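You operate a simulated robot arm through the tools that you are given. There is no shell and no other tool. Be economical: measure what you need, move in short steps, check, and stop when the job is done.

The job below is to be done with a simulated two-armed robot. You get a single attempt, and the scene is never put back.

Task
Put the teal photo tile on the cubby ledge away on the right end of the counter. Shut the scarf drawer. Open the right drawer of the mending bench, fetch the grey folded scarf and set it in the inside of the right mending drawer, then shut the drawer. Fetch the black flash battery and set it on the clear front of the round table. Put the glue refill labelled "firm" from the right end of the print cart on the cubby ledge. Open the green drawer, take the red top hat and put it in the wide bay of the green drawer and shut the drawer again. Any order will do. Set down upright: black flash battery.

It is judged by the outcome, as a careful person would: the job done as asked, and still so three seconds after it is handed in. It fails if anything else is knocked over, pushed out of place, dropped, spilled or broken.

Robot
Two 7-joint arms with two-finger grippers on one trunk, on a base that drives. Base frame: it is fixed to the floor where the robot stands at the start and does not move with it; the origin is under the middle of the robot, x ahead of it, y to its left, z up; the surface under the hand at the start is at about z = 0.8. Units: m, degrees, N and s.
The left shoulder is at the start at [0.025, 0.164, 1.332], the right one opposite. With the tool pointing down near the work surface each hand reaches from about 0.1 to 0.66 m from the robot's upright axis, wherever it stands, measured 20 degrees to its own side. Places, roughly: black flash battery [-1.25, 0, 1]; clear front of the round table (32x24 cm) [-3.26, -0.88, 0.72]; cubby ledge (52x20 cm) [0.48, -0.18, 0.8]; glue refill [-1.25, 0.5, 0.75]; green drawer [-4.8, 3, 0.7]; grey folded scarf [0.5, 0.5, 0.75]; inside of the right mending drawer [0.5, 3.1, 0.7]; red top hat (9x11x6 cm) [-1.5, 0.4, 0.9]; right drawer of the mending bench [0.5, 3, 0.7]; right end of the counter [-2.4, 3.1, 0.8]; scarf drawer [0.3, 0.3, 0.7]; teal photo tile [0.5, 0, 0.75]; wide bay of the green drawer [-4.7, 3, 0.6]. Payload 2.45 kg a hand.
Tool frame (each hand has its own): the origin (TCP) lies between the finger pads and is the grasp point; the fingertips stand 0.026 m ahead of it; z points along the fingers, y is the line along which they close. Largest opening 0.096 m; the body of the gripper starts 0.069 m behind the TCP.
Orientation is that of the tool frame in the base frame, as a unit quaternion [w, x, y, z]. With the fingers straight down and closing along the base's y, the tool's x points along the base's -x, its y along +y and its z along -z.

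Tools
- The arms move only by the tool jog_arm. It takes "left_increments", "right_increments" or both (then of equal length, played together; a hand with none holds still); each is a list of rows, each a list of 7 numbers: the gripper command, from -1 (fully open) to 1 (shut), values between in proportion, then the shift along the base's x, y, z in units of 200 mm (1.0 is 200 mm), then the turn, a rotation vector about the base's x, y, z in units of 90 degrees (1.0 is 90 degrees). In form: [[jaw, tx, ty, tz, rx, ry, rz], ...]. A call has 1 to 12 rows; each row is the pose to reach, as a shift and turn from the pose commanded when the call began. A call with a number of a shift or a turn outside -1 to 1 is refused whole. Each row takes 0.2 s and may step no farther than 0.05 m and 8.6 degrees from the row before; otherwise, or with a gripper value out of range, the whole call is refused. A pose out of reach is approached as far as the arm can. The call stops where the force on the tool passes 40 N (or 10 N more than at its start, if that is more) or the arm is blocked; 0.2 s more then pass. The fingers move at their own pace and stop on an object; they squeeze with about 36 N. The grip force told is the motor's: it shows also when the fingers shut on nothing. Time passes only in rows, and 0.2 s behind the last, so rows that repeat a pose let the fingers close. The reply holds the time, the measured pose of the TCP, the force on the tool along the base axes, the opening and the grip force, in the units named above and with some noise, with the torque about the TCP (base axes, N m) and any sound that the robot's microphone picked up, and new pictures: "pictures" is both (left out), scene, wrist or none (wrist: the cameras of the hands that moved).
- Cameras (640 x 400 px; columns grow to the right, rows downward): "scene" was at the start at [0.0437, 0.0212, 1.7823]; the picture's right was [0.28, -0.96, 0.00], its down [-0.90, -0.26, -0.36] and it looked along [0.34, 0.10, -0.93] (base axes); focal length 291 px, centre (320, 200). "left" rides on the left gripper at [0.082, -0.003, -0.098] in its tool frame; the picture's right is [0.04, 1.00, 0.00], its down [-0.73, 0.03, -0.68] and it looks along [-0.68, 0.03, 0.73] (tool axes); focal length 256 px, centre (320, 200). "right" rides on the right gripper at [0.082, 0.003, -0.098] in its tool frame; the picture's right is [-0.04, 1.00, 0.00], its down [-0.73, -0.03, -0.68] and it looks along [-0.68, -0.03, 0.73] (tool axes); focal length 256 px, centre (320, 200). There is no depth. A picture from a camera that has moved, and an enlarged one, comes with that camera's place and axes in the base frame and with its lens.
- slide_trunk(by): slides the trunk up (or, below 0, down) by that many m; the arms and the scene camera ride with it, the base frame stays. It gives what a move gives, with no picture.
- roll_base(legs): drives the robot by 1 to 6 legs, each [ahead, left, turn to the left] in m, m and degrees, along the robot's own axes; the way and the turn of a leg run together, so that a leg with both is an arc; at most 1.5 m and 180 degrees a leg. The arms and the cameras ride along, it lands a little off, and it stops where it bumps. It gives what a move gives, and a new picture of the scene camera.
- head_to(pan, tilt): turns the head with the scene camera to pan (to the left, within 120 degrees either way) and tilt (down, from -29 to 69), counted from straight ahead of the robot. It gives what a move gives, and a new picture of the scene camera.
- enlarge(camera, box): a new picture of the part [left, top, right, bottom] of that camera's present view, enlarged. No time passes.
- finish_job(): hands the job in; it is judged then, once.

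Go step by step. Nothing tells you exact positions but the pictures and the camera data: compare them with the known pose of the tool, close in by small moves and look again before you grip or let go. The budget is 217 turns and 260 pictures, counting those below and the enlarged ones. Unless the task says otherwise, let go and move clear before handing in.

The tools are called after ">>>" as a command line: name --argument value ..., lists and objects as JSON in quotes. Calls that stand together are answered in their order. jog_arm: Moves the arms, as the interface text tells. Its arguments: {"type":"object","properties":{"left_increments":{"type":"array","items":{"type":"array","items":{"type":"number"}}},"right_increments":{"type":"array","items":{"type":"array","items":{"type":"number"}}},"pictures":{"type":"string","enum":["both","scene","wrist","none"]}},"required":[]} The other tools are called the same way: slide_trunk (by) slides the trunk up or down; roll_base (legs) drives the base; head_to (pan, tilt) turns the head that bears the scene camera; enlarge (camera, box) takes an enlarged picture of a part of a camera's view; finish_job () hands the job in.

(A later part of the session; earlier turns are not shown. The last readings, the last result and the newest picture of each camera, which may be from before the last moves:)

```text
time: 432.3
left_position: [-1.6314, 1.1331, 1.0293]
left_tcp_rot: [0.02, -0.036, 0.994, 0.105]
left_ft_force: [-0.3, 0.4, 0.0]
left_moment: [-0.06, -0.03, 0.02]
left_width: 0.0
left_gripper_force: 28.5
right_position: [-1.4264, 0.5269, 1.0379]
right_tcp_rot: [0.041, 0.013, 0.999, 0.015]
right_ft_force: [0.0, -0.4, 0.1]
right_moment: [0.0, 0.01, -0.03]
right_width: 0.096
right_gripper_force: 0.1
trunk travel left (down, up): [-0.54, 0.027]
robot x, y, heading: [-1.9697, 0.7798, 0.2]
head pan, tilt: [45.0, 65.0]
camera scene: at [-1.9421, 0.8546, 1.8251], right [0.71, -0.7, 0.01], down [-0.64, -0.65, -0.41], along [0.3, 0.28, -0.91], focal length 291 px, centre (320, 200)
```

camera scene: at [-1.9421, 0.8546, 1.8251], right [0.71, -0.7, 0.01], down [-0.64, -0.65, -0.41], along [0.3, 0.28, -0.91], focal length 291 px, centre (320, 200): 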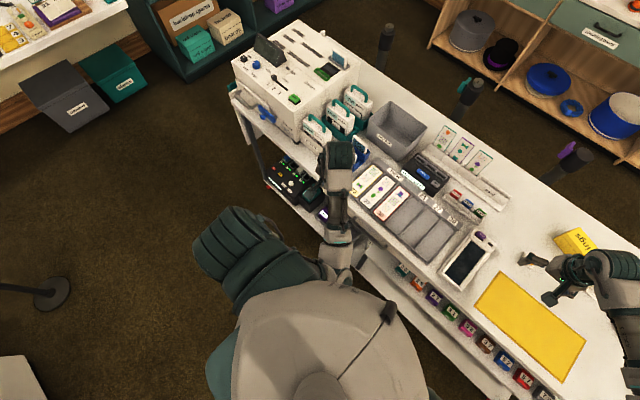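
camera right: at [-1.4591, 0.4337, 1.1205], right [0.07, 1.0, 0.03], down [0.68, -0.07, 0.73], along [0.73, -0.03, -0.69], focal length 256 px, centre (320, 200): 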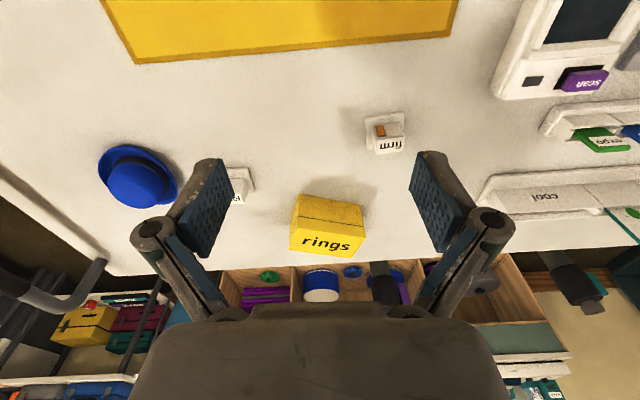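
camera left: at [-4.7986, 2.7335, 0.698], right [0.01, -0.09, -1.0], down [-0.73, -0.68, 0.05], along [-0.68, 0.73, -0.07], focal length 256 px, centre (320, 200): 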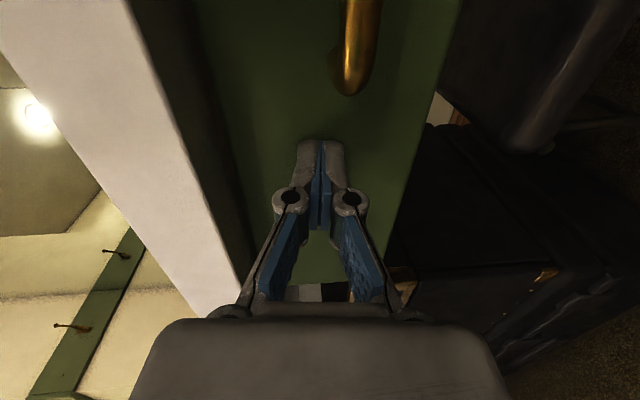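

The whole robot is swaying, probably because my left arm is folded tightly against the torso. I'll back away from the cart and unfold the left arm to a relaxed pose.

>>> roll_base --legs '[[-0.3, 0.1, 0]]'

>>> jog_arm --left_increments '[[1, 0.15, 0.1, -0.1, 0, 0, 0], [1, 0.3, 0.2, -0.2, 0, 0, 0], [1, 0.45, 0.3, -0.3, 0, 0, 0], [1, 0.6, 0.3, -0.4, 0, 0, 0], [1, 0.6, 0.3, -0.4, 0, 0, 0]]' --pictures "scene"

```text
time: 434.4
left_position: [-1.9335, 1.1858, 1.032]
left_tcp_rot: [0.014, -0.027, 0.994, 0.109]
left_ft_force: [0.0, -1.8, -0.3]
left_moment: [0.2, 0.03, 0.0]
left_width: 0.0
left_gripper_force: 28.7
right_position: [-1.7272, 0.5896, 1.0279]
right_tcp_rot: [0.038, 0.016, 0.999, 0.028]
right_ft_force: [-0.6, -1.8, -0.5]
right_moment: [0.16, -0.04, -0.02]
right_width: 0.0959
right_gripper_force: 0.0
trunk travel left (down, up): [-0.54, 0.027]
robot x, y, heading: [-2.2746, 0.8688, 0.5]
head pan, tilt: [45.0, 65.0]
camera scene: at [-2.2394, 0.8776, 1.8265], right [0.71, -0.71, -0.02], down [-0.64, -0.63, -0.43], along [0.29, 0.32, -0.9], focal length 291 px, centre (320, 200)
```

scene: 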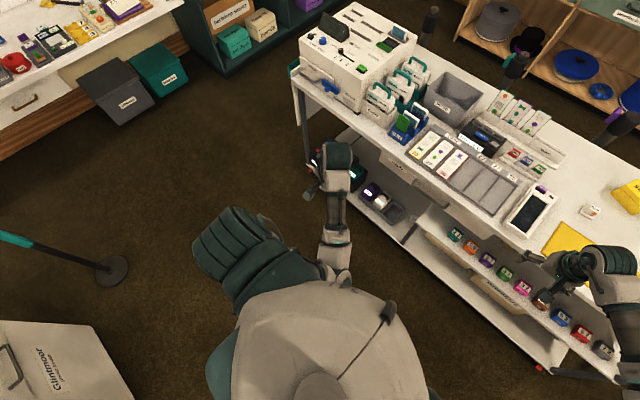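

```text
time: 435.6
left_position: [-1.8165, 1.2631, 0.948]
left_tcp_rot: [0.016, -0.028, 0.994, 0.101]
left_ft_force: [0.5, -0.1, -0.4]
left_moment: [0.01, 0.02, -0.01]
left_width: 0.0
left_gripper_force: 28.4
right_position: [-1.7312, 0.607, 1.0349]
right_tcp_rot: [0.041, 0.017, 0.999, 0.02]
right_ft_force: [-1.3, 0.3, -0.3]
right_moment: [0.01, 0.0, 0.02]
right_width: 0.096
right_gripper_force: 0.0
trunk travel left (down, up): [-0.54, 0.027]
robot x, y, heading: [-2.2713, 0.8765, 0.0]
head pan, tilt: [45.0, 65.0]
camera scene: at [-2.2405, 0.8881, 1.8264], right [0.71, -0.71, -0.01], down [-0.64, -0.63, -0.43], along [0.29, 0.31, -0.9], focal length 291 px, centre (320, 200)
```

scene: 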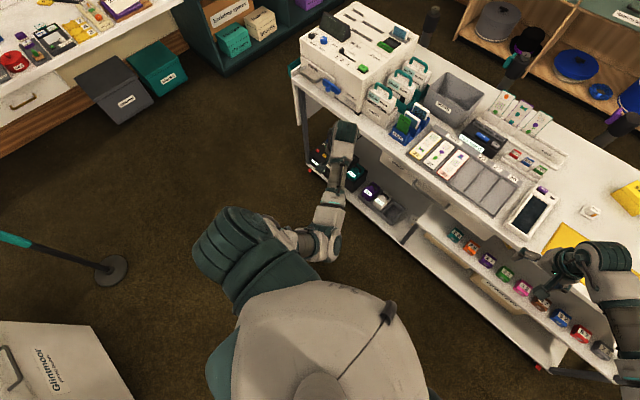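

>>> jog_arm --left_increments '[[1, 0.1, 0.1, -0.1, 0, 0, 0], [1, 0.2, 0.2, -0.2, 0, 0, 0], [1, 0.2, 0.3, -0.3, 0, 0, 0], [1, 0.2, 0.3, -0.3, 0, 0, 0], [1, 0.2, 0.3, -0.3, 0, 0, 0], [1, 0.2, 0.3, -0.3, 0, 0, 0], [1, 0.2, 0.3, -0.3, 0, 0, 0], [1, 0.2, 0.3, -0.3, 0, 0, 0]]' --pictures "none"

>>> jog_arm --left_increments '[[1, 0, 0, 0, 0, 0, 0], [1, 0, 0, 0, 0, 0, 0], [1, 0, 0, 0, 0, 0, 0]]' --pictures "none"

```text
time: 437.4
left_position: [-1.7759, 1.3136, 0.8912]
left_tcp_rot: [0.016, -0.025, 0.994, 0.104]
left_ft_force: [0.3, -0.6, -0.8]
left_moment: [0.06, 0.06, 0.03]
left_width: 0.0001
left_gripper_force: 28.5
right_position: [-1.7302, 0.596, 1.0332]
right_tcp_rot: [0.04, 0.019, 0.999, 0.022]
right_ft_force: [-0.6, -0.8, 0.6]
right_moment: [0.08, 0.01, 0.0]
right_width: 0.0959
right_gripper_force: 0.0
trunk travel left (down, up): [-0.54, 0.027]
robot x, y, heading: [-2.2758, 0.872, 0.1]
head pan, tilt: [45.0, 65.0]
```

```text
time: 438.2
left_position: [-1.7763, 1.315, 0.8907]
left_tcp_rot: [0.015, -0.025, 0.994, 0.103]
left_ft_force: [0.4, 0.2, -0.4]
left_moment: [0.06, 0.08, 0.03]
left_width: 0.0
left_gripper_force: 28.2
right_position: [-1.7331, 0.5962, 1.0338]
right_tcp_rot: [0.039, 0.018, 0.999, 0.022]
right_ft_force: [-0.2, -1.1, 0.5]
right_moment: [0.09, 0.01, 0.02]
right_width: 0.0962
right_gripper_force: 0.0
trunk travel left (down, up): [-0.54, 0.027]
robot x, y, heading: [-2.271, 0.8695, 0.3]
head pan, tilt: [45.0, 65.0]
```

Stable now. I'll raise the left hand so it clears everything on the cart.

>>> jog_arm --left_increments '[[1, 0, 0, 0.2, 0, 0, 0], [1, 0, -0.02, 0.4, 0, 0, 0], [1, 0, -0.05, 0.6, 0, 0, 0], [1, 0, -0.1, 0.8, 0, 0, 0], [1, 0, -0.15, 1.0, 0, 0, 0], [1, 0, -0.15, 1.0, 0, 0, 0], [1, 0, -0.15, 1.0, 0, 0, 0]]' --pictures "scene"

```text
time: 439.8
left_position: [-1.7778, 1.3123, 1.0822]
left_tcp_rot: [0.015, -0.028, 0.995, 0.093]
left_ft_force: [-1.0, 0.8, -0.3]
left_moment: [-0.08, 0.01, -0.02]
left_width: 0.0
left_gripper_force: 28.8
right_position: [-1.7318, 0.624, 1.0407]
right_tcp_rot: [0.041, 0.016, 0.999, 0.013]
right_ft_force: [0.1, 1.7, -0.3]
right_moment: [-0.06, 0.02, 0.02]
right_width: 0.096
right_gripper_force: 0.0
trunk travel left (down, up): [-0.54, 0.027]
robot x, y, heading: [-2.2759, 0.8744, 0.3]
head pan, tilt: [45.0, 65.0]
camera scene: at [-2.2418, 0.9388, 1.8255], right [0.71, -0.71, 0.0], down [-0.64, -0.65, -0.41], along [0.29, 0.29, -0.91], focal length 291 px, centre (320, 200)
```

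scene: 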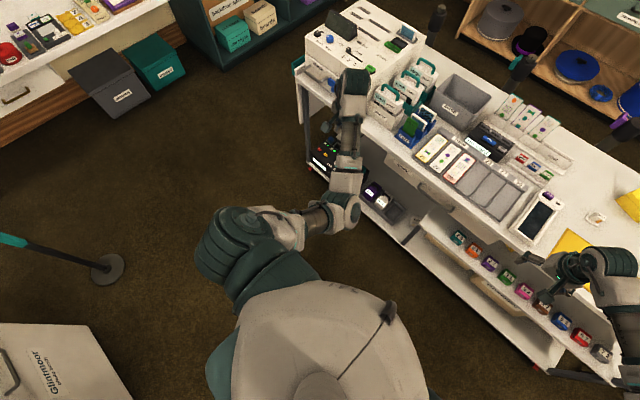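

I'd rather keep the left hand off the cart entirely, so I'll try swinging it out to my left side.

>>> jog_arm --left_increments '[[1, -0.1, 0.15, 0, 0, 0, 0], [1, -0.25, 0.3, 0, 0, 0, 0], [1, -0.4, 0.4, 0, 0, 0, 0], [1, -0.55, 0.5, 0, 0, 0, 0], [1, -0.7, 0.6, 0, 0, 0, 0], [1, -0.85, 0.7, 0, 0, 0, 0], [1, -1.0, 0.75, 0, 0, 0, 0], [1, -1.0, 0.75, 0, 0, 0, 0]]' --pictures "scene"

```text
time: 441.6
left_position: [-1.9778, 1.4563, 1.0836]
left_tcp_rot: [0.015, -0.026, 0.995, 0.095]
left_ft_force: [-0.1, 0.5, 0.8]
left_moment: [0.02, -0.02, -0.01]
left_width: 0.0
left_gripper_force: 28.9
right_position: [-1.7311, 0.6195, 1.0388]
right_tcp_rot: [0.041, 0.015, 0.999, 0.014]
right_ft_force: [-0.6, -1.0, 0.2]
right_moment: [-0.01, -0.02, -0.03]
right_width: 0.0958
right_gripper_force: 0.1
trunk travel left (down, up): [-0.54, 0.027]
robot x, y, heading: [-2.273, 0.8745, 0.2]
head pan, tilt: [45.0, 65.0]
camera scene: at [-2.2422, 0.9293, 1.8258], right [0.71, -0.71, 0.0], down [-0.64, -0.64, -0.42], along [0.29, 0.29, -0.91], focal length 291 px, centre (320, 200)
```

scene: 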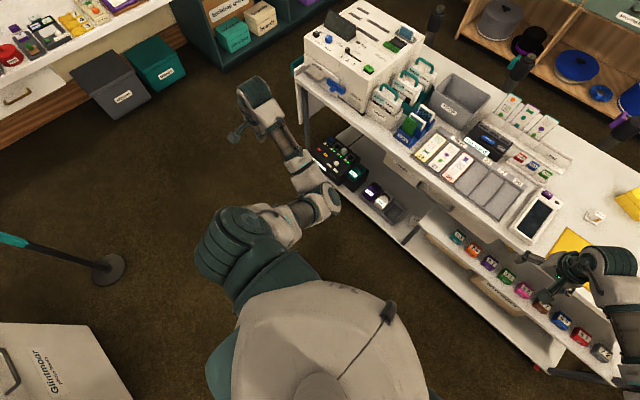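

The left arm is now well out of the way. I'll go forward first and then slide right, clear of the white table's corner.

>>> roll_base --legs '[[0.34, 0, -0.2], [0, -0.16, 0]]'

>>> jog_arm --right_increments '[[-1, 0, 0, 0.05, 0, 0, 0], [-1, 0, 0, 0.1, 0, 0, 0], [-1, 0, 0, 0.1, 0, 0, 0], [-1, 0, 0, 0.1, 0, 0, 0]]' --pictures "wrist"

```text
time: 444.9
left_position: [-1.6342, 1.3265, 1.069]
left_tcp_rot: [0.016, -0.026, 0.996, 0.083]
left_ft_force: [-2.4, -0.1, 0.5]
left_moment: [-0.02, -0.14, -0.05]
left_width: 0.0
left_gripper_force: 28.7
right_position: [-1.3908, 0.4882, 1.0448]
right_tcp_rot: [0.041, 0.013, 0.999, 0.003]
right_ft_force: [0.2, 2.5, -0.7]
right_moment: [-0.19, 0.03, 0.01]
right_width: 0.096
right_gripper_force: 0.0
trunk travel left (down, up): [-0.54, 0.027]
robot x, y, heading: [-1.9332, 0.72, -0.1]
head pan, tilt: [45.0, 65.0]
camera scene: at [-1.8996, 0.8257, 1.8234], right [0.71, -0.71, 0.02], down [-0.64, -0.66, -0.4], along [0.29, 0.27, -0.92], focal length 291 px, centre (320, 200)
```

scene: 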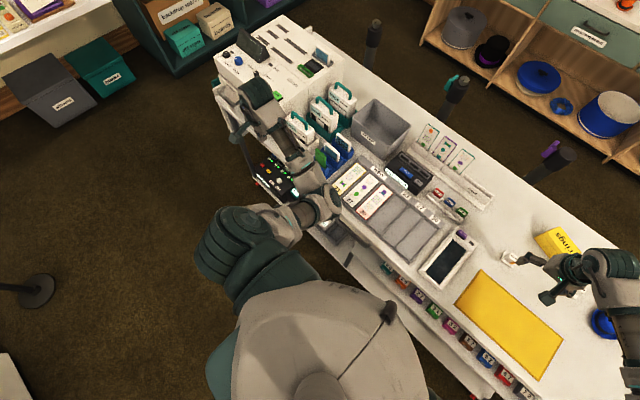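

```text
time: 445.9
left_position: [-1.6374, 1.3127, 1.081]
left_tcp_rot: [0.017, -0.027, 0.995, 0.093]
left_ft_force: [-1.5, -0.2, 0.7]
left_moment: [-0.02, -0.06, -0.02]
left_width: 0.0
left_gripper_force: 28.1
right_position: [-1.3924, 0.4746, 1.0633]
right_tcp_rot: [0.042, 0.013, 0.999, 0.012]
right_ft_force: [0.4, 1.5, -0.5]
right_moment: [-0.07, 0.01, -0.03]
right_width: 0.0959
right_gripper_force: 0.0
trunk travel left (down, up): [-0.54, 0.027]
robot x, y, heading: [-1.9289, 0.7218, -0.1]
head pan, tilt: [45.0, 65.0]
camera right: at [-1.4814, 0.4789, 1.1536], right [0.07, 1.0, 0.03], down [0.67, -0.07, 0.74], along [0.74, -0.03, -0.67], focal length 256 px, centre (320, 200)
```

right: 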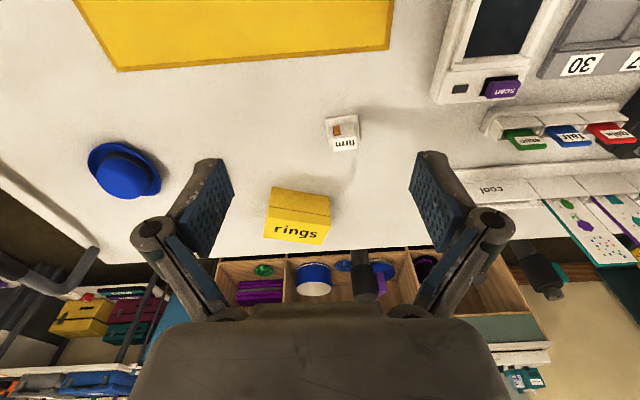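

The glue is now in front of the hand at about [-1.29, 0.507]. I'll ease the left hand back a little and lower the right over the glue.

>>> jog_arm --left_increments '[[1, -0.1, 0.05, 0, 0, 0, 0], [1, -0.2, 0.1, 0, 0, 0, 0], [1, -0.3, 0.15, 0, 0, 0, 0], [1, -0.3, 0.15, 0, 0, 0, 0], [1, -0.3, 0.15, 0, 0, 0, 0]]' --right_increments '[[-0.6, 0.15, 0.05, -0.12, 0, 0, 0], [-0.6, 0.3, 0.1, -0.24, 0, 0, 0], [-0.6, 0.42, 0.15, -0.36, 0, 0, 0], [-0.6, 0.5, 0.15, -0.5, 0, 0, 0], [-0.6, 0.5, 0.15, -0.55, 0, 0, 0]]' --pictures "wrist"

```text
time: 447.3
left_position: [-1.7002, 1.2803, 1.107]
left_tcp_rot: [0.02, -0.024, 0.993, 0.115]
left_ft_force: [0.4, 0.3, -0.5]
left_moment: [-0.02, 0.06, -0.01]
left_width: 0.0002
left_gripper_force: 28.6
right_position: [-1.2951, 0.4449, 0.9414]
right_tcp_rot: [0.042, 0.02, 0.998, 0.033]
right_ft_force: [-0.1, -0.2, 0.0]
right_moment: [0.03, -0.01, 0.0]
right_width: 0.0767
right_gripper_force: 0.0
trunk travel left (down, up): [-0.54, 0.027]
robot x, y, heading: [-1.9324, 0.7119, -0.0]
head pan, tilt: [45.0, 65.0]
stopped in row 5 (left hand): the arm was blocked; the commanded pose is now the measured one
camera right: at [-1.3841, 0.4449, 1.0319], right [0.08, 0.99, 0.07], down [0.67, -0.1, 0.73], along [0.74, -0.01, -0.67], focal length 256 px, centre (320, 200)
camera left: at [-1.7836, 1.2516, 1.1993], right [-0.09, 0.97, 0.23], down [0.71, -0.09, 0.7], along [0.7, 0.22, -0.68], focal length 256 px, centre (320, 200)
```

right: 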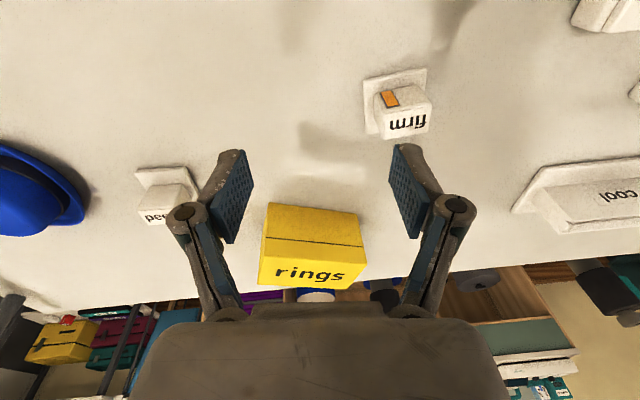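
left: 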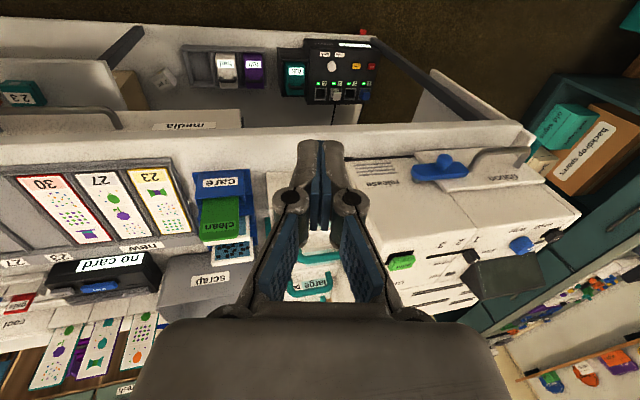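

The robot leaned again when the left arm moved. I'll hold still for a couple of seconds and see where it settles.

>>> jog_arm --right_increments '[[-0.6, 0, 0, 0, 0, 0, 0], [-0.6, 0, 0, 0, 0, 0, 0], [-0.6, 0, 0, 0, 0, 0, 0], [-0.6, 0, 0, 0, 0, 0, 0], [-0.6, 0, 0, 0, 0, 0, 0], [-0.6, 0, 0, 0, 0, 0, 0], [-0.6, 0, 0, 0, 0, 0, 0], [-0.6, 0, 0, 0, 0, 0, 0], [-0.6, 0, 0, 0, 0, 0, 0], [-0.6, 0, 0, 0, 0, 0, 0]]' --pictures "none"

>>> jog_arm --right_increments '[[-0.6, 0, 0, 0, 0, 0, 0], [-0.6, 0, 0, 0, 0, 0, 0], [-0.6, 0, 0, 0, 0, 0, 0]]' --pictures "scene"

```text
time: 449.5
left_position: [-1.6995, 1.3211, 1.0896]
left_tcp_rot: [0.019, -0.026, 0.994, 0.1]
left_ft_force: [-1.7, -1.2, 0.1]
left_moment: [0.01, -0.01, -0.01]
left_width: 0.0001
left_gripper_force: 28.5
right_position: [-1.2942, 0.4836, 0.95]
right_tcp_rot: [0.044, 0.014, 0.999, 0.019]
right_ft_force: [-0.6, 1.5, -1.0]
right_moment: [-0.08, 0.0, -0.01]
right_width: 0.0768
right_gripper_force: 0.0
trunk travel left (down, up): [-0.54, 0.027]
robot x, y, heading: [-1.9323, 0.7198, -0.1]
head pan, tilt: [45.0, 65.0]
```

```text
time: 450.3
left_position: [-1.6991, 1.2995, 1.0991]
left_tcp_rot: [0.019, -0.026, 0.994, 0.107]
left_ft_force: [-0.1, 0.4, -0.8]
left_moment: [-0.02, -0.04, -0.03]
left_width: 0.0003
left_gripper_force: 28.2
right_position: [-1.2938, 0.4634, 0.9455]
right_tcp_rot: [0.043, 0.016, 0.999, 0.025]
right_ft_force: [-1.3, -0.1, 0.5]
right_moment: [0.01, 0.03, -0.04]
right_width: 0.0767
right_gripper_force: 0.1
trunk travel left (down, up): [-0.54, 0.027]
robot x, y, heading: [-1.9297, 0.7139, 0.1]
head pan, tilt: [45.0, 65.0]
camera scene: at [-1.8989, 0.7399, 1.8264], right [0.71, -0.71, -0.01], down [-0.64, -0.64, -0.43], along [0.3, 0.31, -0.9], focal length 291 px, centre (320, 200)
```

scene: 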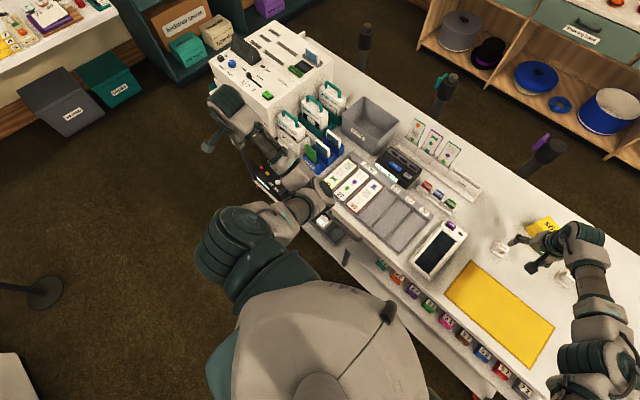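

It's a slow, lightly damped sway, decaying over time. I'll wait for it to settle before fine alignment.

>>> jog_arm --right_increments '[[-0.6, 0, 0, 0, 0, 0, 0], [-0.6, 0, 0, 0, 0, 0, 0], [-0.6, 0, 0, 0, 0, 0, 0], [-0.6, 0, 0, 0, 0, 0, 0], [-0.6, 0, 0, 0, 0, 0, 0], [-0.6, 0, 0, 0, 0, 0, 0], [-0.6, 0, 0, 0, 0, 0, 0], [-0.6, 0, 0, 0, 0, 0, 0], [-0.6, 0, 0, 0, 0, 0, 0], [-0.6, 0, 0, 0, 0, 0, 0], [-0.6, 0, 0, 0, 0, 0, 0], [-0.6, 0, 0, 0, 0, 0, 0]]' --pictures "none"

>>> jog_arm --right_increments '[[-0.6, 0, 0, 0, 0, 0, 0], [-0.6, 0, 0, 0, 0, 0, 0], [-0.6, 0, 0, 0, 0, 0, 0], [-0.6, 0, 0, 0, 0, 0, 0], [-0.6, 0, 0, 0, 0, 0, 0], [-0.6, 0, 0, 0, 0, 0, 0], [-0.6, 0, 0, 0, 0, 0, 0], [-0.6, 0, 0, 0, 0, 0, 0], [-0.6, 0, 0, 0, 0, 0, 0], [-0.6, 0, 0, 0, 0, 0, 0]]' --pictures "wrist"

```text
time: 452.9
left_position: [-1.6999, 1.2875, 1.1019]
left_tcp_rot: [0.019, -0.025, 0.993, 0.111]
left_ft_force: [-0.3, 1.0, -0.3]
left_moment: [-0.03, 0.04, 0.02]
left_width: 0.0001
left_gripper_force: 28.4
right_position: [-1.2962, 0.4512, 0.9415]
right_tcp_rot: [0.043, 0.019, 0.999, 0.028]
right_ft_force: [0.2, -0.6, 0.9]
right_moment: [0.05, -0.04, -0.01]
right_width: 0.0766
right_gripper_force: 0.1
trunk travel left (down, up): [-0.54, 0.027]
robot x, y, heading: [-1.9308, 0.7159, -0.0]
head pan, tilt: [45.0, 65.0]
```

```text
time: 455.1
left_position: [-1.6995, 1.3016, 1.0982]
left_tcp_rot: [0.018, -0.027, 0.994, 0.106]
left_ft_force: [0.3, -0.5, -0.5]
left_moment: [-0.01, -0.03, -0.03]
left_width: 0.0001
left_gripper_force: 28.4
right_position: [-1.2926, 0.4653, 0.9461]
right_tcp_rot: [0.043, 0.017, 0.999, 0.024]
right_ft_force: [0.3, 1.2, 0.2]
right_moment: [0.0, 0.0, -0.04]
right_width: 0.0767
right_gripper_force: 0.1
trunk travel left (down, up): [-0.54, 0.027]
robot x, y, heading: [-1.9301, 0.7135, 0.1]
head pan, tilt: [45.0, 65.0]
camera right: at [-1.383, 0.4663, 1.0361], right [0.07, 1.0, 0.05], down [0.67, -0.09, 0.74], along [0.74, -0.02, -0.67], focal length 256 px, centre (320, 200)
```

right: 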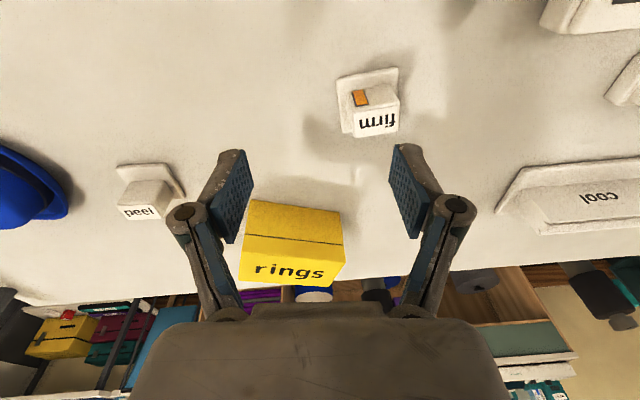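

Nearly settled. The glue block's top is at about [-1.289, 0.506, 0.885] on its small plate. I'll shift over it slowly with narrower jaws.

>>> jog_arm --right_increments '[[-0.3, 0, 0.04, 0, 0, 0, 0], [-0.3, 0.01, 0.09, 0, 0, 0, -0.0], [-0.3, 0.02, 0.14, 0, 0, 0, 0], [-0.3, 0.02, 0.18, -0.03, 0, 0, 0], [-0.3, 0.02, 0.2, -0.06, 0, 0, 0], [-0.3, 0.02, 0.2, -0.1, 0, 0, 0], [-0.3, 0.02, 0.2, -0.1, 0, 0, 0], [-0.3, 0.02, 0.2, -0.1, 0, 0, 0], [-0.3, 0.02, 0.2, -0.1, 0, 0, 0], [-0.3, 0.02, 0.2, -0.1, 0, 0, 0], [-0.3, 0.02, 0.2, -0.1, 0, 0, 0], [-0.3, 0.02, 0.2, -0.1, 0, 0, 0]]' --pictures "wrist"

```text
time: 457.7
left_position: [-1.6987, 1.2972, 1.0981]
left_tcp_rot: [0.02, -0.025, 0.994, 0.106]
left_ft_force: [-0.1, 1.0, -0.2]
left_moment: [-0.01, 0.03, -0.03]
left_width: 0.0
left_gripper_force: 29.0
right_position: [-1.29, 0.4997, 0.9266]
right_tcp_rot: [0.042, 0.019, 0.999, 0.026]
right_ft_force: [-0.3, 0.5, -0.2]
right_moment: [0.04, -0.02, 0.01]
right_width: 0.0623
right_gripper_force: 0.1
trunk travel left (down, up): [-0.54, 0.027]
robot x, y, heading: [-1.9321, 0.7121, -0.1]
head pan, tilt: [45.0, 65.0]
camera right: at [-1.379, 0.5021, 1.0156], right [0.07, 1.0, 0.06], down [0.67, -0.09, 0.74], along [0.74, -0.02, -0.67], focal length 256 px, centre (320, 200)
```

right: 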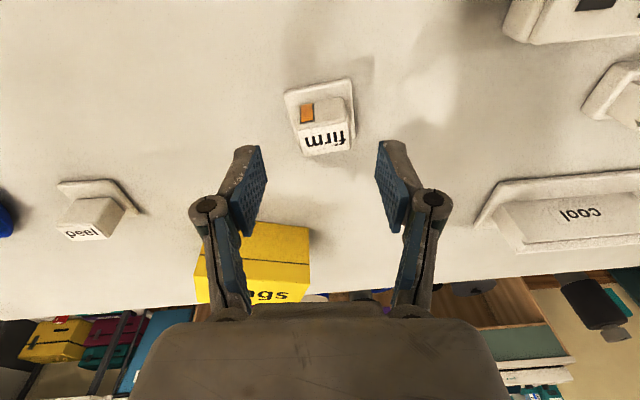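

Aligned. I'll match its slight turn and descend onto it.

>>> jog_arm --right_increments '[[-0.3, 0, 0.01, -0.06, 0, 0, 0.05], [-0.3, 0, 0.02, -0.13, 0, 0, 0.1], [-0.3, 0, 0.02, -0.18, 0, 0, 0.1], [-0.3, 0, 0.02, -0.215, 0, 0, 0.1], [-0.3, 0, 0.02, -0.215, 0, 0, 0.1], [-0.3, 0, 0.02, -0.215, 0, 0, 0.1]]' --pictures "wrist"

```text
time: 459.1
left_position: [-1.6989, 1.3066, 1.0961]
left_tcp_rot: [0.02, -0.025, 0.994, 0.105]
left_ft_force: [0.5, 0.7, 0.2]
left_moment: [0.0, 0.02, 0.01]
left_width: 0.0
left_gripper_force: 28.7
right_position: [-1.2963, 0.5125, 0.8856]
right_tcp_rot: [0.041, -0.061, 0.997, 0.027]
right_ft_force: [-0.8, 0.2, 0.1]
right_moment: [-0.01, 0.0, 0.01]
right_width: 0.0624
right_gripper_force: 0.1
right hand out of reach, approached as far as the arm can: row 3, 4, 5, 6
trunk travel left (down, up): [-0.54, 0.027]
robot x, y, heading: [-1.9302, 0.7143, 0.1]
head pan, tilt: [45.0, 65.0]
camera right: at [-1.3846, 0.5001, 0.9762], right [-0.08, 1.0, 0.05], down [0.68, 0.02, 0.74], along [0.73, 0.1, -0.67], focal length 256 px, centre (320, 200)
```

right: 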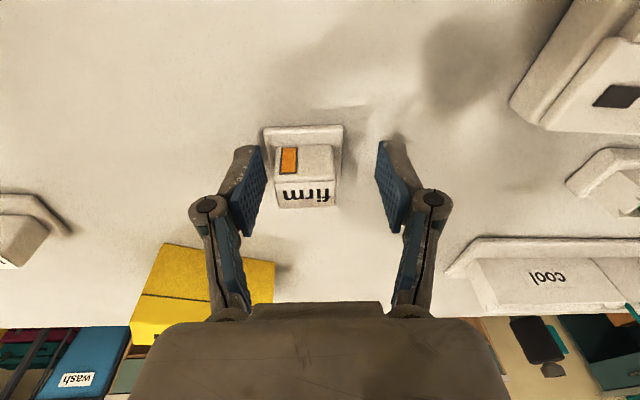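

The block sits between the pads, just off-centre. I'll nudge and close.

>>> jog_arm --right_increments '[[-0.3, 0.01, -0.04, -0.005, 0, 0, 0], [-0.3, 0.01, -0.04, -0.005, 0, 0, 0], [0.2, 0.01, -0.04, -0.005, 0, 0, 0], [1, 0.01, -0.04, -0.005, 0, 0, 0], [1, 0.01, -0.04, -0.005, 0, 0, 0], [1, 0.01, -0.04, -0.005, 0, 0, 0]]' --pictures "wrist"

```text
time: 460.5
left_position: [-1.699, 1.3037, 1.0961]
left_tcp_rot: [0.019, -0.026, 0.994, 0.104]
left_ft_force: [-0.2, 0.2, -0.3]
left_moment: [0.02, -0.01, -0.02]
left_width: 0.0001
left_gripper_force: 28.5
right_position: [-1.2973, 0.5022, 0.8859]
right_tcp_rot: [0.042, -0.062, 0.997, 0.027]
right_ft_force: [0.6, 0.1, -0.1]
right_moment: [0.0, 0.01, -0.03]
right_width: 0.0306
right_gripper_force: 36.3
trunk travel left (down, up): [-0.54, 0.027]
robot x, y, heading: [-1.9303, 0.7129, -0.0]
head pan, tilt: [45.0, 65.0]
camera right: at [-1.3856, 0.4888, 0.9759], right [-0.08, 1.0, 0.05], down [0.68, 0.02, 0.74], along [0.73, 0.1, -0.67], focal length 256 px, centre (320, 200)
```

right: 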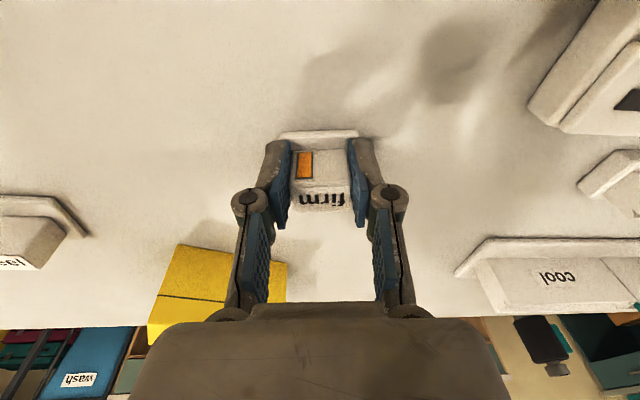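

Gripped at 3.1 cm wide. I'll lift gently and see whether the plate stays behind.

>>> jog_arm --right_increments '[[1, 0, 0, 0.05, 0, 0, 0], [1, 0, 0, 0.15, 0, 0, 0], [1, 0, 0, 0.3, 0, 0, 0], [1, 0, 0, 0.45, 0, 0, 0], [1, 0, 0, 0.6, 0, 0, 0]]' --pictures "wrist"

```text
time: 461.7
left_position: [-1.6989, 1.3038, 1.0959]
left_tcp_rot: [0.019, -0.026, 0.994, 0.104]
left_ft_force: [0.1, 0.0, 0.2]
left_moment: [-0.01, -0.03, 0.01]
left_width: 0.0002
left_gripper_force: 28.8
right_position: [-1.2966, 0.5019, 1.0062]
right_tcp_rot: [0.041, -0.061, 0.997, 0.027]
right_ft_force: [0.0, 0.0, -0.6]
right_moment: [-0.04, 0.03, 0.04]
right_width: 0.0307
right_gripper_force: 36.2
trunk travel left (down, up): [-0.54, 0.027]
robot x, y, heading: [-1.9312, 0.7101, -0.1]
head pan, tilt: [45.0, 65.0]
camera right: at [-1.385, 0.4892, 1.0956], right [-0.08, 1.0, 0.05], down [0.68, 0.02, 0.74], along [0.73, 0.1, -0.67], focal length 256 px, centre (320, 200)
```

right: 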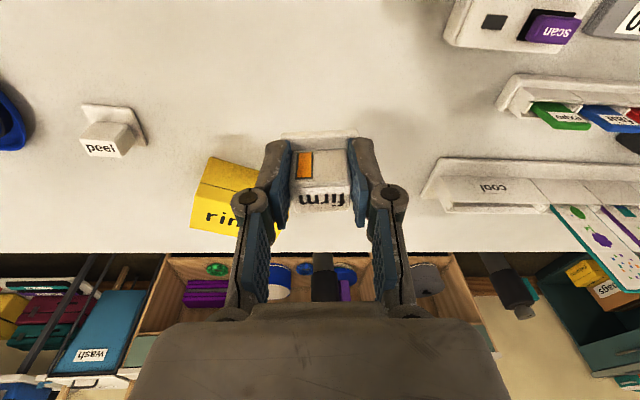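

The whole refill, plate included, came up together. I'll raise and tuck the right hand, then back away from the cart.

>>> jog_arm --right_increments '[[1, -0.05, 0, 0.15, 0, 0, 0], [1, -0.2, 0, 0.3, 0, 0, -0.03], [1, -0.4, 0, 0.4, 0, 0, -0.06], [1, -0.6, 0, 0.45, 0, 0, -0.1], [1, -0.8, 0, 0.45, 0, 0, -0.1], [1, -1.0, 0, 0.45, 0, 0, -0.1]]' --pictures "none"

```text
time: 463.1
left_position: [-1.7008, 1.3042, 1.0975]
left_tcp_rot: [0.019, -0.026, 0.994, 0.105]
left_ft_force: [0.4, 0.4, -0.4]
left_moment: [0.01, 0.01, 0.0]
left_width: 0.0001
left_gripper_force: 28.6
right_position: [-1.4987, 0.5004, 1.0976]
right_tcp_rot: [0.044, 0.018, 0.999, 0.024]
right_ft_force: [-0.5, -1.0, -0.6]
right_moment: [0.01, 0.01, -0.01]
right_width: 0.0307
right_gripper_force: 35.9
trunk travel left (down, up): [-0.54, 0.027]
robot x, y, heading: [-1.9297, 0.712, 0.0]
head pan, tilt: [45.0, 65.0]
```

>>> roll_base --legs '[[-0.2, 0.1, 0], [-0.1, 0.1, 0], [0, 1.17, 0]]'

>>> head_to --pan -10 --tilt 45

```text
time: 471.2
left_position: [-2.0055, 2.6605, 1.1001]
left_tcp_rot: [0.019, -0.029, 0.993, 0.111]
left_ft_force: [0.4, 0.6, 0.2]
left_moment: [0.01, 0.02, 0.0]
left_width: 0.0
left_gripper_force: 28.8
right_position: [-1.7974, 1.8569, 1.0941]
right_tcp_rot: [0.043, 0.015, 0.999, 0.027]
right_ft_force: [-0.4, -0.5, -0.7]
right_moment: [0.02, 0.02, 0.02]
right_width: 0.031
right_gripper_force: 36.6
trunk travel left (down, up): [-0.54, 0.027]
robot x, y, heading: [-2.2309, 2.0757, 0.4]
head pan, tilt: [45.0, 65.0]
camera scene: at [-2.2034, 2.1425, 1.8253], right [0.71, -0.7, 0.01], down [-0.64, -0.65, -0.41], along [0.29, 0.29, -0.91], focal length 291 px, centre (320, 200)
```

scene: 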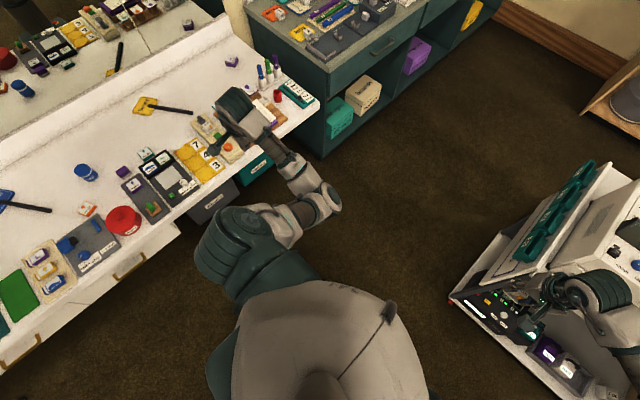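

```text
time: 472.5
left_position: [-2.006, 2.6057, 1.1244]
left_tcp_rot: [0.021, -0.027, 0.991, 0.13]
left_ft_force: [1.4, 0.1, -0.5]
left_moment: [-0.03, 0.11, 0.04]
left_width: 0.0002
left_gripper_force: 28.7
right_position: [-1.7993, 1.8034, 1.0857]
right_tcp_rot: [0.044, 0.018, 0.998, 0.046]
right_ft_force: [-0.9, -2.4, -1.7]
right_moment: [0.17, -0.03, -0.02]
right_width: 0.0307
right_gripper_force: 35.8
trunk travel left (down, up): [-0.54, 0.027]
robot x, y, heading: [-2.2349, 2.0694, 0.5]
head pan, tilt: [-10.0, 45.0]
camera scene: at [-2.1642, 1.9911, 1.8491], right [-0.17, -0.98, -0.03], down [-0.7, 0.14, -0.7], along [0.69, -0.09, -0.71], focal length 291 px, centre (320, 200)
```

scene: 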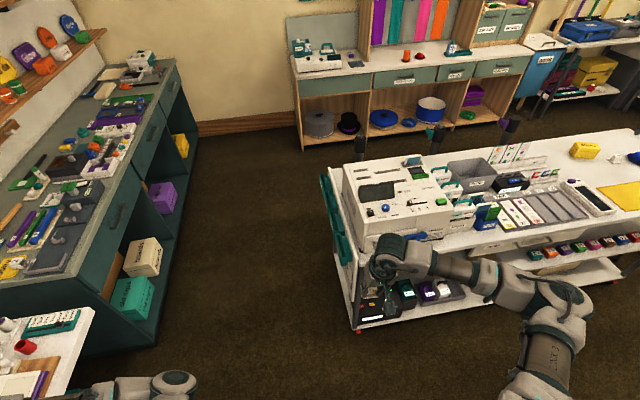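

The passage is clear, and the teal tile and bench drawer look in order. I'll drive east through the passage.

>>> roll_base --legs '[[0.7, 0.07, 0], [1.25, 0, -0.5]]'

>>> head_to --pan -40 --tilt 50

```text
time: 482.2
left_position: [-0.0493, 2.7309, 1.108]
left_tcp_rot: [0.023, -0.026, 0.993, 0.115]
left_ft_force: [0.4, -0.1, -0.1]
left_moment: [0.01, -0.03, 0.02]
left_width: 0.0001
left_gripper_force: 29.1
right_position: [0.1535, 1.9278, 1.0938]
right_tcp_rot: [0.045, 0.019, 0.998, 0.032]
right_ft_force: [-0.6, -0.1, 0.3]
right_moment: [0.01, 0.02, 0.05]
right_width: 0.0309
right_gripper_force: 35.9
trunk travel left (down, up): [-0.54, 0.027]
robot x, y, heading: [-0.2794, 2.1606, -0.1]
head pan, tilt: [-10.0, 45.0]
camera scene: at [-0.21, 2.1168, 1.8503], right [-0.18, -0.98, -0.02], down [-0.7, 0.14, -0.7], along [0.69, -0.11, -0.71], focal length 291 px, centre (320, 200)
```

scene: 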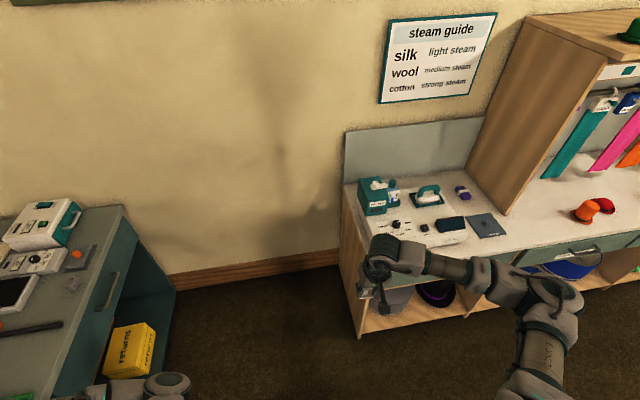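

```text
time: 483.2
left_position: [-0.0524, 2.7486, 1.0994]
left_tcp_rot: [0.025, -0.027, 0.994, 0.105]
left_ft_force: [-0.1, 0.5, -0.2]
left_moment: [0.0, 0.0, 0.03]
left_width: 0.0
left_gripper_force: 28.3
right_position: [0.1524, 1.9454, 1.0979]
right_tcp_rot: [0.047, 0.018, 0.998, 0.024]
right_ft_force: [-0.2, 0.0, -0.4]
right_moment: [0.0, 0.06, -0.04]
right_width: 0.0307
right_gripper_force: 36.0
trunk travel left (down, up): [-0.54, 0.027]
robot x, y, heading: [-0.2799, 2.1604, 0.0]
head pan, tilt: [-40.0, 50.0]
camera scene: at [-0.2297, 2.0779, 1.8425], right [-0.64, -0.77, -0.01], down [-0.59, 0.51, -0.63], along [0.49, -0.4, -0.78], focal length 291 px, centre (320, 200)
```

scene: 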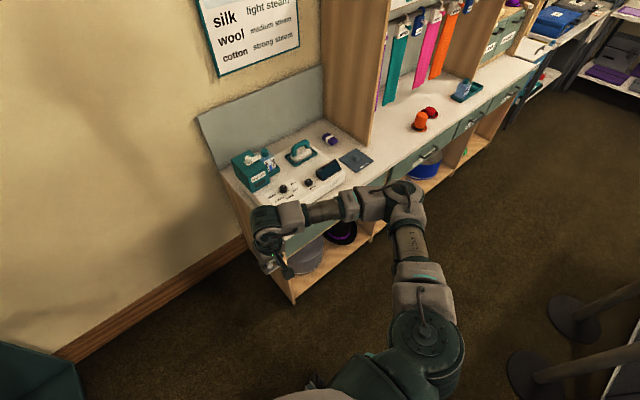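

The aisle is clear. I'll slide south along it to the cubby ledge.

>>> roll_base --legs '[[0, -1.2, 0], [0, -1.06, 0]]'

>>> head_to --pan 0 --tilt 58

```text
time: 494.2
left_position: [-0.0583, 0.5404, 1.0862]
left_tcp_rot: [0.023, -0.02, 0.994, 0.101]
left_ft_force: [-1.0, -1.0, 1.8]
left_moment: [0.0, -0.03, 0.0]
left_width: 0.0001
left_gripper_force: 28.4
right_position: [0.1352, -0.2672, 1.1016]
right_tcp_rot: [0.048, 0.021, 0.999, 0.013]
right_ft_force: [-0.2, 2.2, -0.5]
right_moment: [-0.1, -0.01, 0.01]
right_width: 0.0307
right_gripper_force: 35.4
trunk travel left (down, up): [-0.54, 0.027]
robot x, y, heading: [-0.2924, -0.0669, -0.6]
head pan, tilt: [-40.0, 50.0]
camera scene: at [-0.2437, -0.0514, 1.8441], right [-0.65, -0.76, 0.03], down [-0.58, 0.47, -0.66], along [0.49, -0.45, -0.75], focal length 291 px, centre (320, 200)
```

scene: 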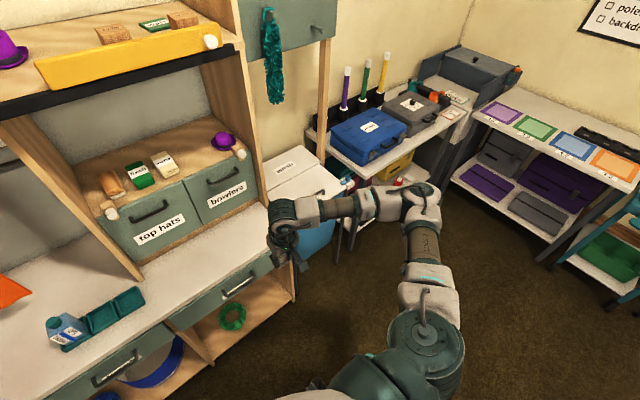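

```text
time: 495.3
left_position: [-0.0649, 0.4936, 1.1141]
left_tcp_rot: [0.025, -0.019, 0.991, 0.133]
left_ft_force: [0.5, 0.1, 0.5]
left_moment: [-0.01, 0.02, 0.0]
left_width: 0.0001
left_gripper_force: 28.0
right_position: [0.1305, -0.3176, 1.0968]
right_tcp_rot: [0.05, 0.024, 0.998, 0.033]
right_ft_force: [0.1, -1.3, -0.4]
right_moment: [0.06, 0.0, -0.05]
right_width: 0.0309
right_gripper_force: 36.1
trunk travel left (down, up): [-0.54, 0.027]
robot x, y, heading: [-0.2928, -0.073, -0.7]
head pan, tilt: [0.0, 58.0]
camera scene: at [-0.2384, -0.0516, 1.8338], right [-0.01, -1.0, 0.01], down [-0.85, 0.0, -0.53], along [0.53, -0.02, -0.85], focal length 291 px, centre (320, 200)
```

scene: 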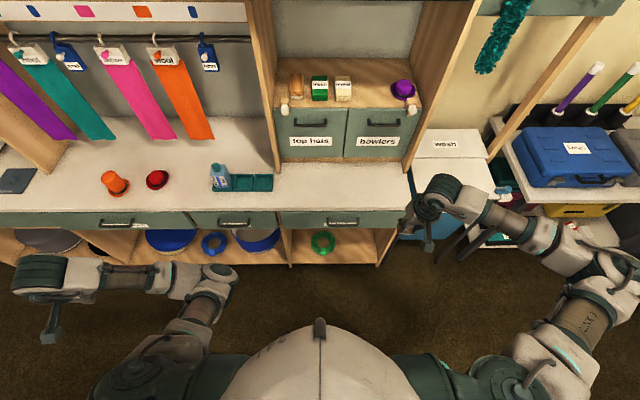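

The ledge centre is at about [0.48, -0.18] and is empty. I'll drive ahead 0.26 m and then position the hand.

>>> roll_base --legs '[[0.26, 0, 0.7]]'

>>> jog_arm --right_increments '[[1, 0.05, 0.05, -0.05, 0, 0, 0], [1, 0.1, 0.1, -0.1, 0, 0, 0], [1, 0.15, 0.15, -0.2, 0, 0, 0], [1, 0.18, 0.2, -0.3, 0, 0, 0], [1, 0.18, 0.25, -0.4, 0, 0, 0], [1, 0.18, 0.25, -0.4, 0, 0, 0], [1, 0.18, 0.25, -0.4, 0, 0, 0], [1, 0.18, 0.25, -0.4, 0, 0, 0], [1, 0.18, 0.25, -0.4, 0, 0, 0], [1, 0.18, 0.25, -0.4, 0, 0, 0], [1, 0.18, 0.25, -0.4, 0, 0, 0], [1, 0.18, 0.25, -0.4, 0, 0, 0]]' --pictures "both"

```text
time: 497.1
left_position: [0.189, 0.5153, 1.1062]
left_tcp_rot: [0.025, -0.026, 0.991, 0.126]
left_ft_force: [-0.7, 0.1, 0.6]
left_moment: [-0.03, 0.02, 0.0]
left_width: 0.0
left_gripper_force: 28.7
right_position: [0.3911, -0.2945, 1.1003]
right_tcp_rot: [0.051, 0.015, 0.998, 0.027]
right_ft_force: [0.1, 0.0, -0.1]
right_moment: [-0.06, -0.03, -0.01]
right_width: 0.0307
right_gripper_force: 35.5
trunk travel left (down, up): [-0.54, 0.027]
robot x, y, heading: [-0.0342, -0.0723, -0.2]
head pan, tilt: [0.0, 58.0]
camera scene: at [0.0185, -0.0229, 1.8333], right [0.0, -1.0, 0.03], down [-0.85, -0.02, -0.53], along [0.53, -0.02, -0.85], focal length 291 px, centre (320, 200)
```

scene: 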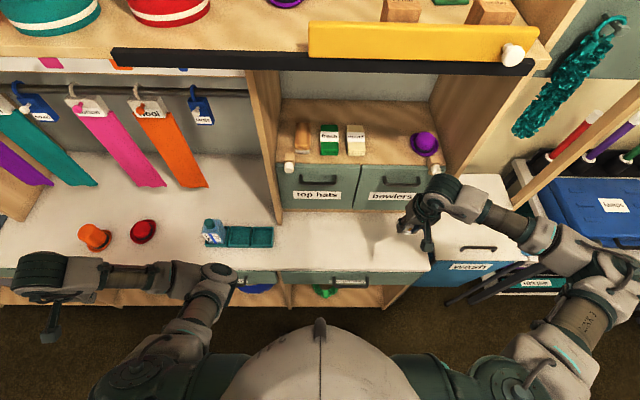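

```text
time: 499.9
left_position: [0.1836, 0.5261, 1.111]
left_tcp_rot: [0.024, -0.029, 0.989, 0.14]
left_ft_force: [-0.4, -0.1, 0.3]
left_moment: [-0.03, -0.03, -0.05]
left_width: 0.0001
left_gripper_force: 28.6
right_position: [0.4248, -0.2362, 1.0218]
right_tcp_rot: [0.051, 0.012, 0.998, 0.031]
right_ft_force: [0.0, 0.7, -0.4]
right_moment: [-0.03, 0.02, 0.04]
right_width: 0.0309
right_gripper_force: 35.8
trunk travel left (down, up): [-0.54, 0.027]
robot x, y, heading: [-0.0315, -0.0628, 0.0]
head pan, tilt: [0.0, 58.0]
stopped in row 12 (right hand): the arm was blocked; the commanded pose is now the measured one
camera scene: at [0.0226, -0.0095, 1.8331], right [0.0, -1.0, 0.03], down [-0.85, -0.02, -0.53], along [0.53, -0.02, -0.85], focal length 291 px, centre (320, 200)
camera right: at [0.334, -0.2368, 1.1108], right [0.06, 1.0, 0.07], down [0.66, -0.09, 0.75], along [0.75, 0.0, -0.66], focal length 256 px, centre (320, 200)
```

scene: 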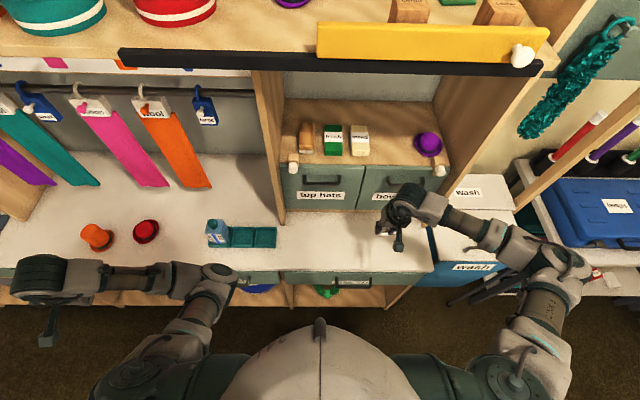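
right: 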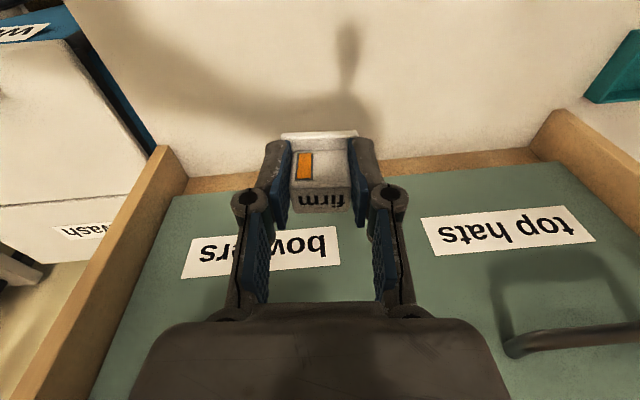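

The ledge below is clear. I'll descend slowly, letting the sway die out.

>>> jog_arm --right_increments '[[1, 0.03, 0.02, -0.08, 0, 0, 0], [1, 0.06, 0.04, -0.16, 0, 0, 0], [1, 0.08, 0.05, -0.26, 0, 0, 0], [1, 0.08, 0.05, -0.36, 0, 0, 0], [1, 0.08, 0.05, -0.46, 0, 0, 0], [1, 0.08, 0.05, -0.55, 0, 0, 0], [1, 0.08, 0.05, -0.62, 0, 0, 0], [1, 0.08, 0.05, -0.66, 0, 0, 0], [1, 0.08, 0.05, -0.66, 0, 0, 0], [1, 0.08, 0.05, -0.66, 0, 0, 0]]' --pictures "wrist"

```text
time: 502.1
left_position: [0.185, 0.4774, 1.1303]
left_tcp_rot: [0.026, -0.026, 0.988, 0.151]
left_ft_force: [-0.5, 0.0, -0.6]
left_moment: [-0.02, 0.04, -0.01]
left_width: 0.0
left_gripper_force: 28.9
right_position: [0.44, -0.2687, 0.8812]
right_tcp_rot: [0.051, 0.016, 0.997, 0.048]
right_ft_force: [-0.8, -2.0, -0.5]
right_moment: [0.12, 0.02, -0.01]
right_width: 0.0308
right_gripper_force: 36.1
trunk travel left (down, up): [-0.54, 0.027]
robot x, y, heading: [-0.0361, -0.0702, 0.3]
head pan, tilt: [0.0, 58.0]
camera right: at [0.3503, -0.2725, 0.9703], right [0.07, 0.99, 0.1], down [0.66, -0.12, 0.74], along [0.75, 0.02, -0.66], focal length 256 px, centre (320, 200)
```

right: 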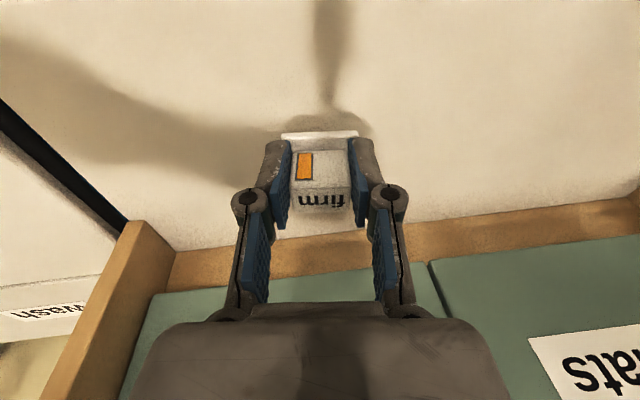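

Still swaying a few centimetres. I'll hold until it settles.

>>> jog_arm --right_increments '[[1, 0, 0, 0, 0, 0, 0], [1, 0, 0, 0, 0, 0, 0], [1, 0, 0, 0, 0, 0, 0], [1, 0, 0, 0, 0, 0, 0], [1, 0, 0, 0, 0, 0, 0], [1, 0, 0, 0, 0, 0, 0], [1, 0, 0, 0, 0, 0, 0], [1, 0, 0, 0, 0, 0, 0], [1, 0, 0, 0, 0, 0, 0], [1, 0, 0, 0, 0, 0, 0], [1, 0, 0, 0, 0, 0, 0], [1, 0, 0, 0, 0, 0, 0]]' --pictures "none"

>>> jog_arm --right_increments '[[1, 0, 0, 0, 0, 0, 0], [1, 0, 0, 0, 0, 0, 0], [1, 0, 0, 0, 0, 0, 0], [1, 0, 0, 0, 0, 0, 0], [1, 0, 0, 0, 0, 0, 0], [1, 0, 0, 0, 0, 0, 0], [1, 0, 0, 0, 0, 0, 0], [1, 0, 0, 0, 0, 0, 0], [1, 0, 0, 0, 0, 0, 0], [1, 0, 0, 0, 0, 0, 0], [1, 0, 0, 0, 0, 0, 0], [1, 0, 0, 0, 0, 0, 0]]' --pictures "none"

>>> jog_arm --right_increments '[[1, 0, 0, 0, 0, 0, 0], [1, 0, 0, 0, 0, 0, 0]]' --pictures "wrist"

```text
time: 504.8
left_position: [0.1844, 0.5152, 1.1158]
left_tcp_rot: [0.024, -0.028, 0.989, 0.141]
left_ft_force: [0.5, 0.5, 0.9]
left_moment: [0.02, -0.05, -0.03]
left_width: 0.0
left_gripper_force: 28.1
right_position: [0.4408, -0.2378, 0.8872]
right_tcp_rot: [0.052, 0.013, 0.998, 0.035]
right_ft_force: [0.4, 0.4, 0.0]
right_moment: [-0.03, -0.02, 0.0]
right_width: 0.0307
right_gripper_force: 36.4
trunk travel left (down, up): [-0.54, 0.027]
robot x, y, heading: [-0.0328, -0.0638, 0.2]
head pan, tilt: [0.0, 58.0]
```

```text
time: 507.4
left_position: [0.1846, 0.5191, 1.1129]
left_tcp_rot: [0.025, -0.028, 0.99, 0.134]
left_ft_force: [-0.9, -0.2, 0.6]
left_moment: [-0.01, -0.03, -0.02]
left_width: 0.0
left_gripper_force: 28.5
right_position: [0.4404, -0.2296, 0.8873]
right_tcp_rot: [0.052, 0.011, 0.998, 0.035]
right_ft_force: [0.4, 2.2, 0.2]
right_moment: [-0.06, -0.01, 0.02]
right_width: 0.0307
right_gripper_force: 35.5
trunk travel left (down, up): [-0.54, 0.027]
robot x, y, heading: [-0.0387, -0.0598, -0.0]
head pan, tilt: [0.0, 58.0]
```

```text
time: 507.9
left_position: [0.1864, 0.4867, 1.1256]
left_tcp_rot: [0.027, -0.026, 0.989, 0.146]
left_ft_force: [0.6, -1.2, -0.5]
left_moment: [0.06, 0.0, 0.02]
left_width: 0.0003
left_gripper_force: 28.4
right_position: [0.4417, -0.2584, 0.8833]
right_tcp_rot: [0.05, 0.014, 0.998, 0.045]
right_ft_force: [0.8, -0.5, 0.0]
right_moment: [0.09, 0.03, -0.02]
right_width: 0.0307
right_gripper_force: 36.4
trunk travel left (down, up): [-0.54, 0.027]
robot x, y, heading: [-0.0341, -0.065, 0.2]
head pan, tilt: [0.0, 58.0]
camera right: at [0.3506, -0.2619, 0.972], right [0.06, 0.99, 0.09], down [0.66, -0.11, 0.74], along [0.75, 0.02, -0.66], focal length 256 px, centre (320, 200)
```

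right: 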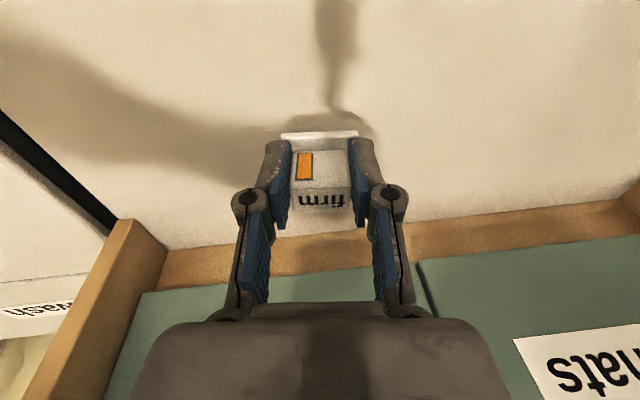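

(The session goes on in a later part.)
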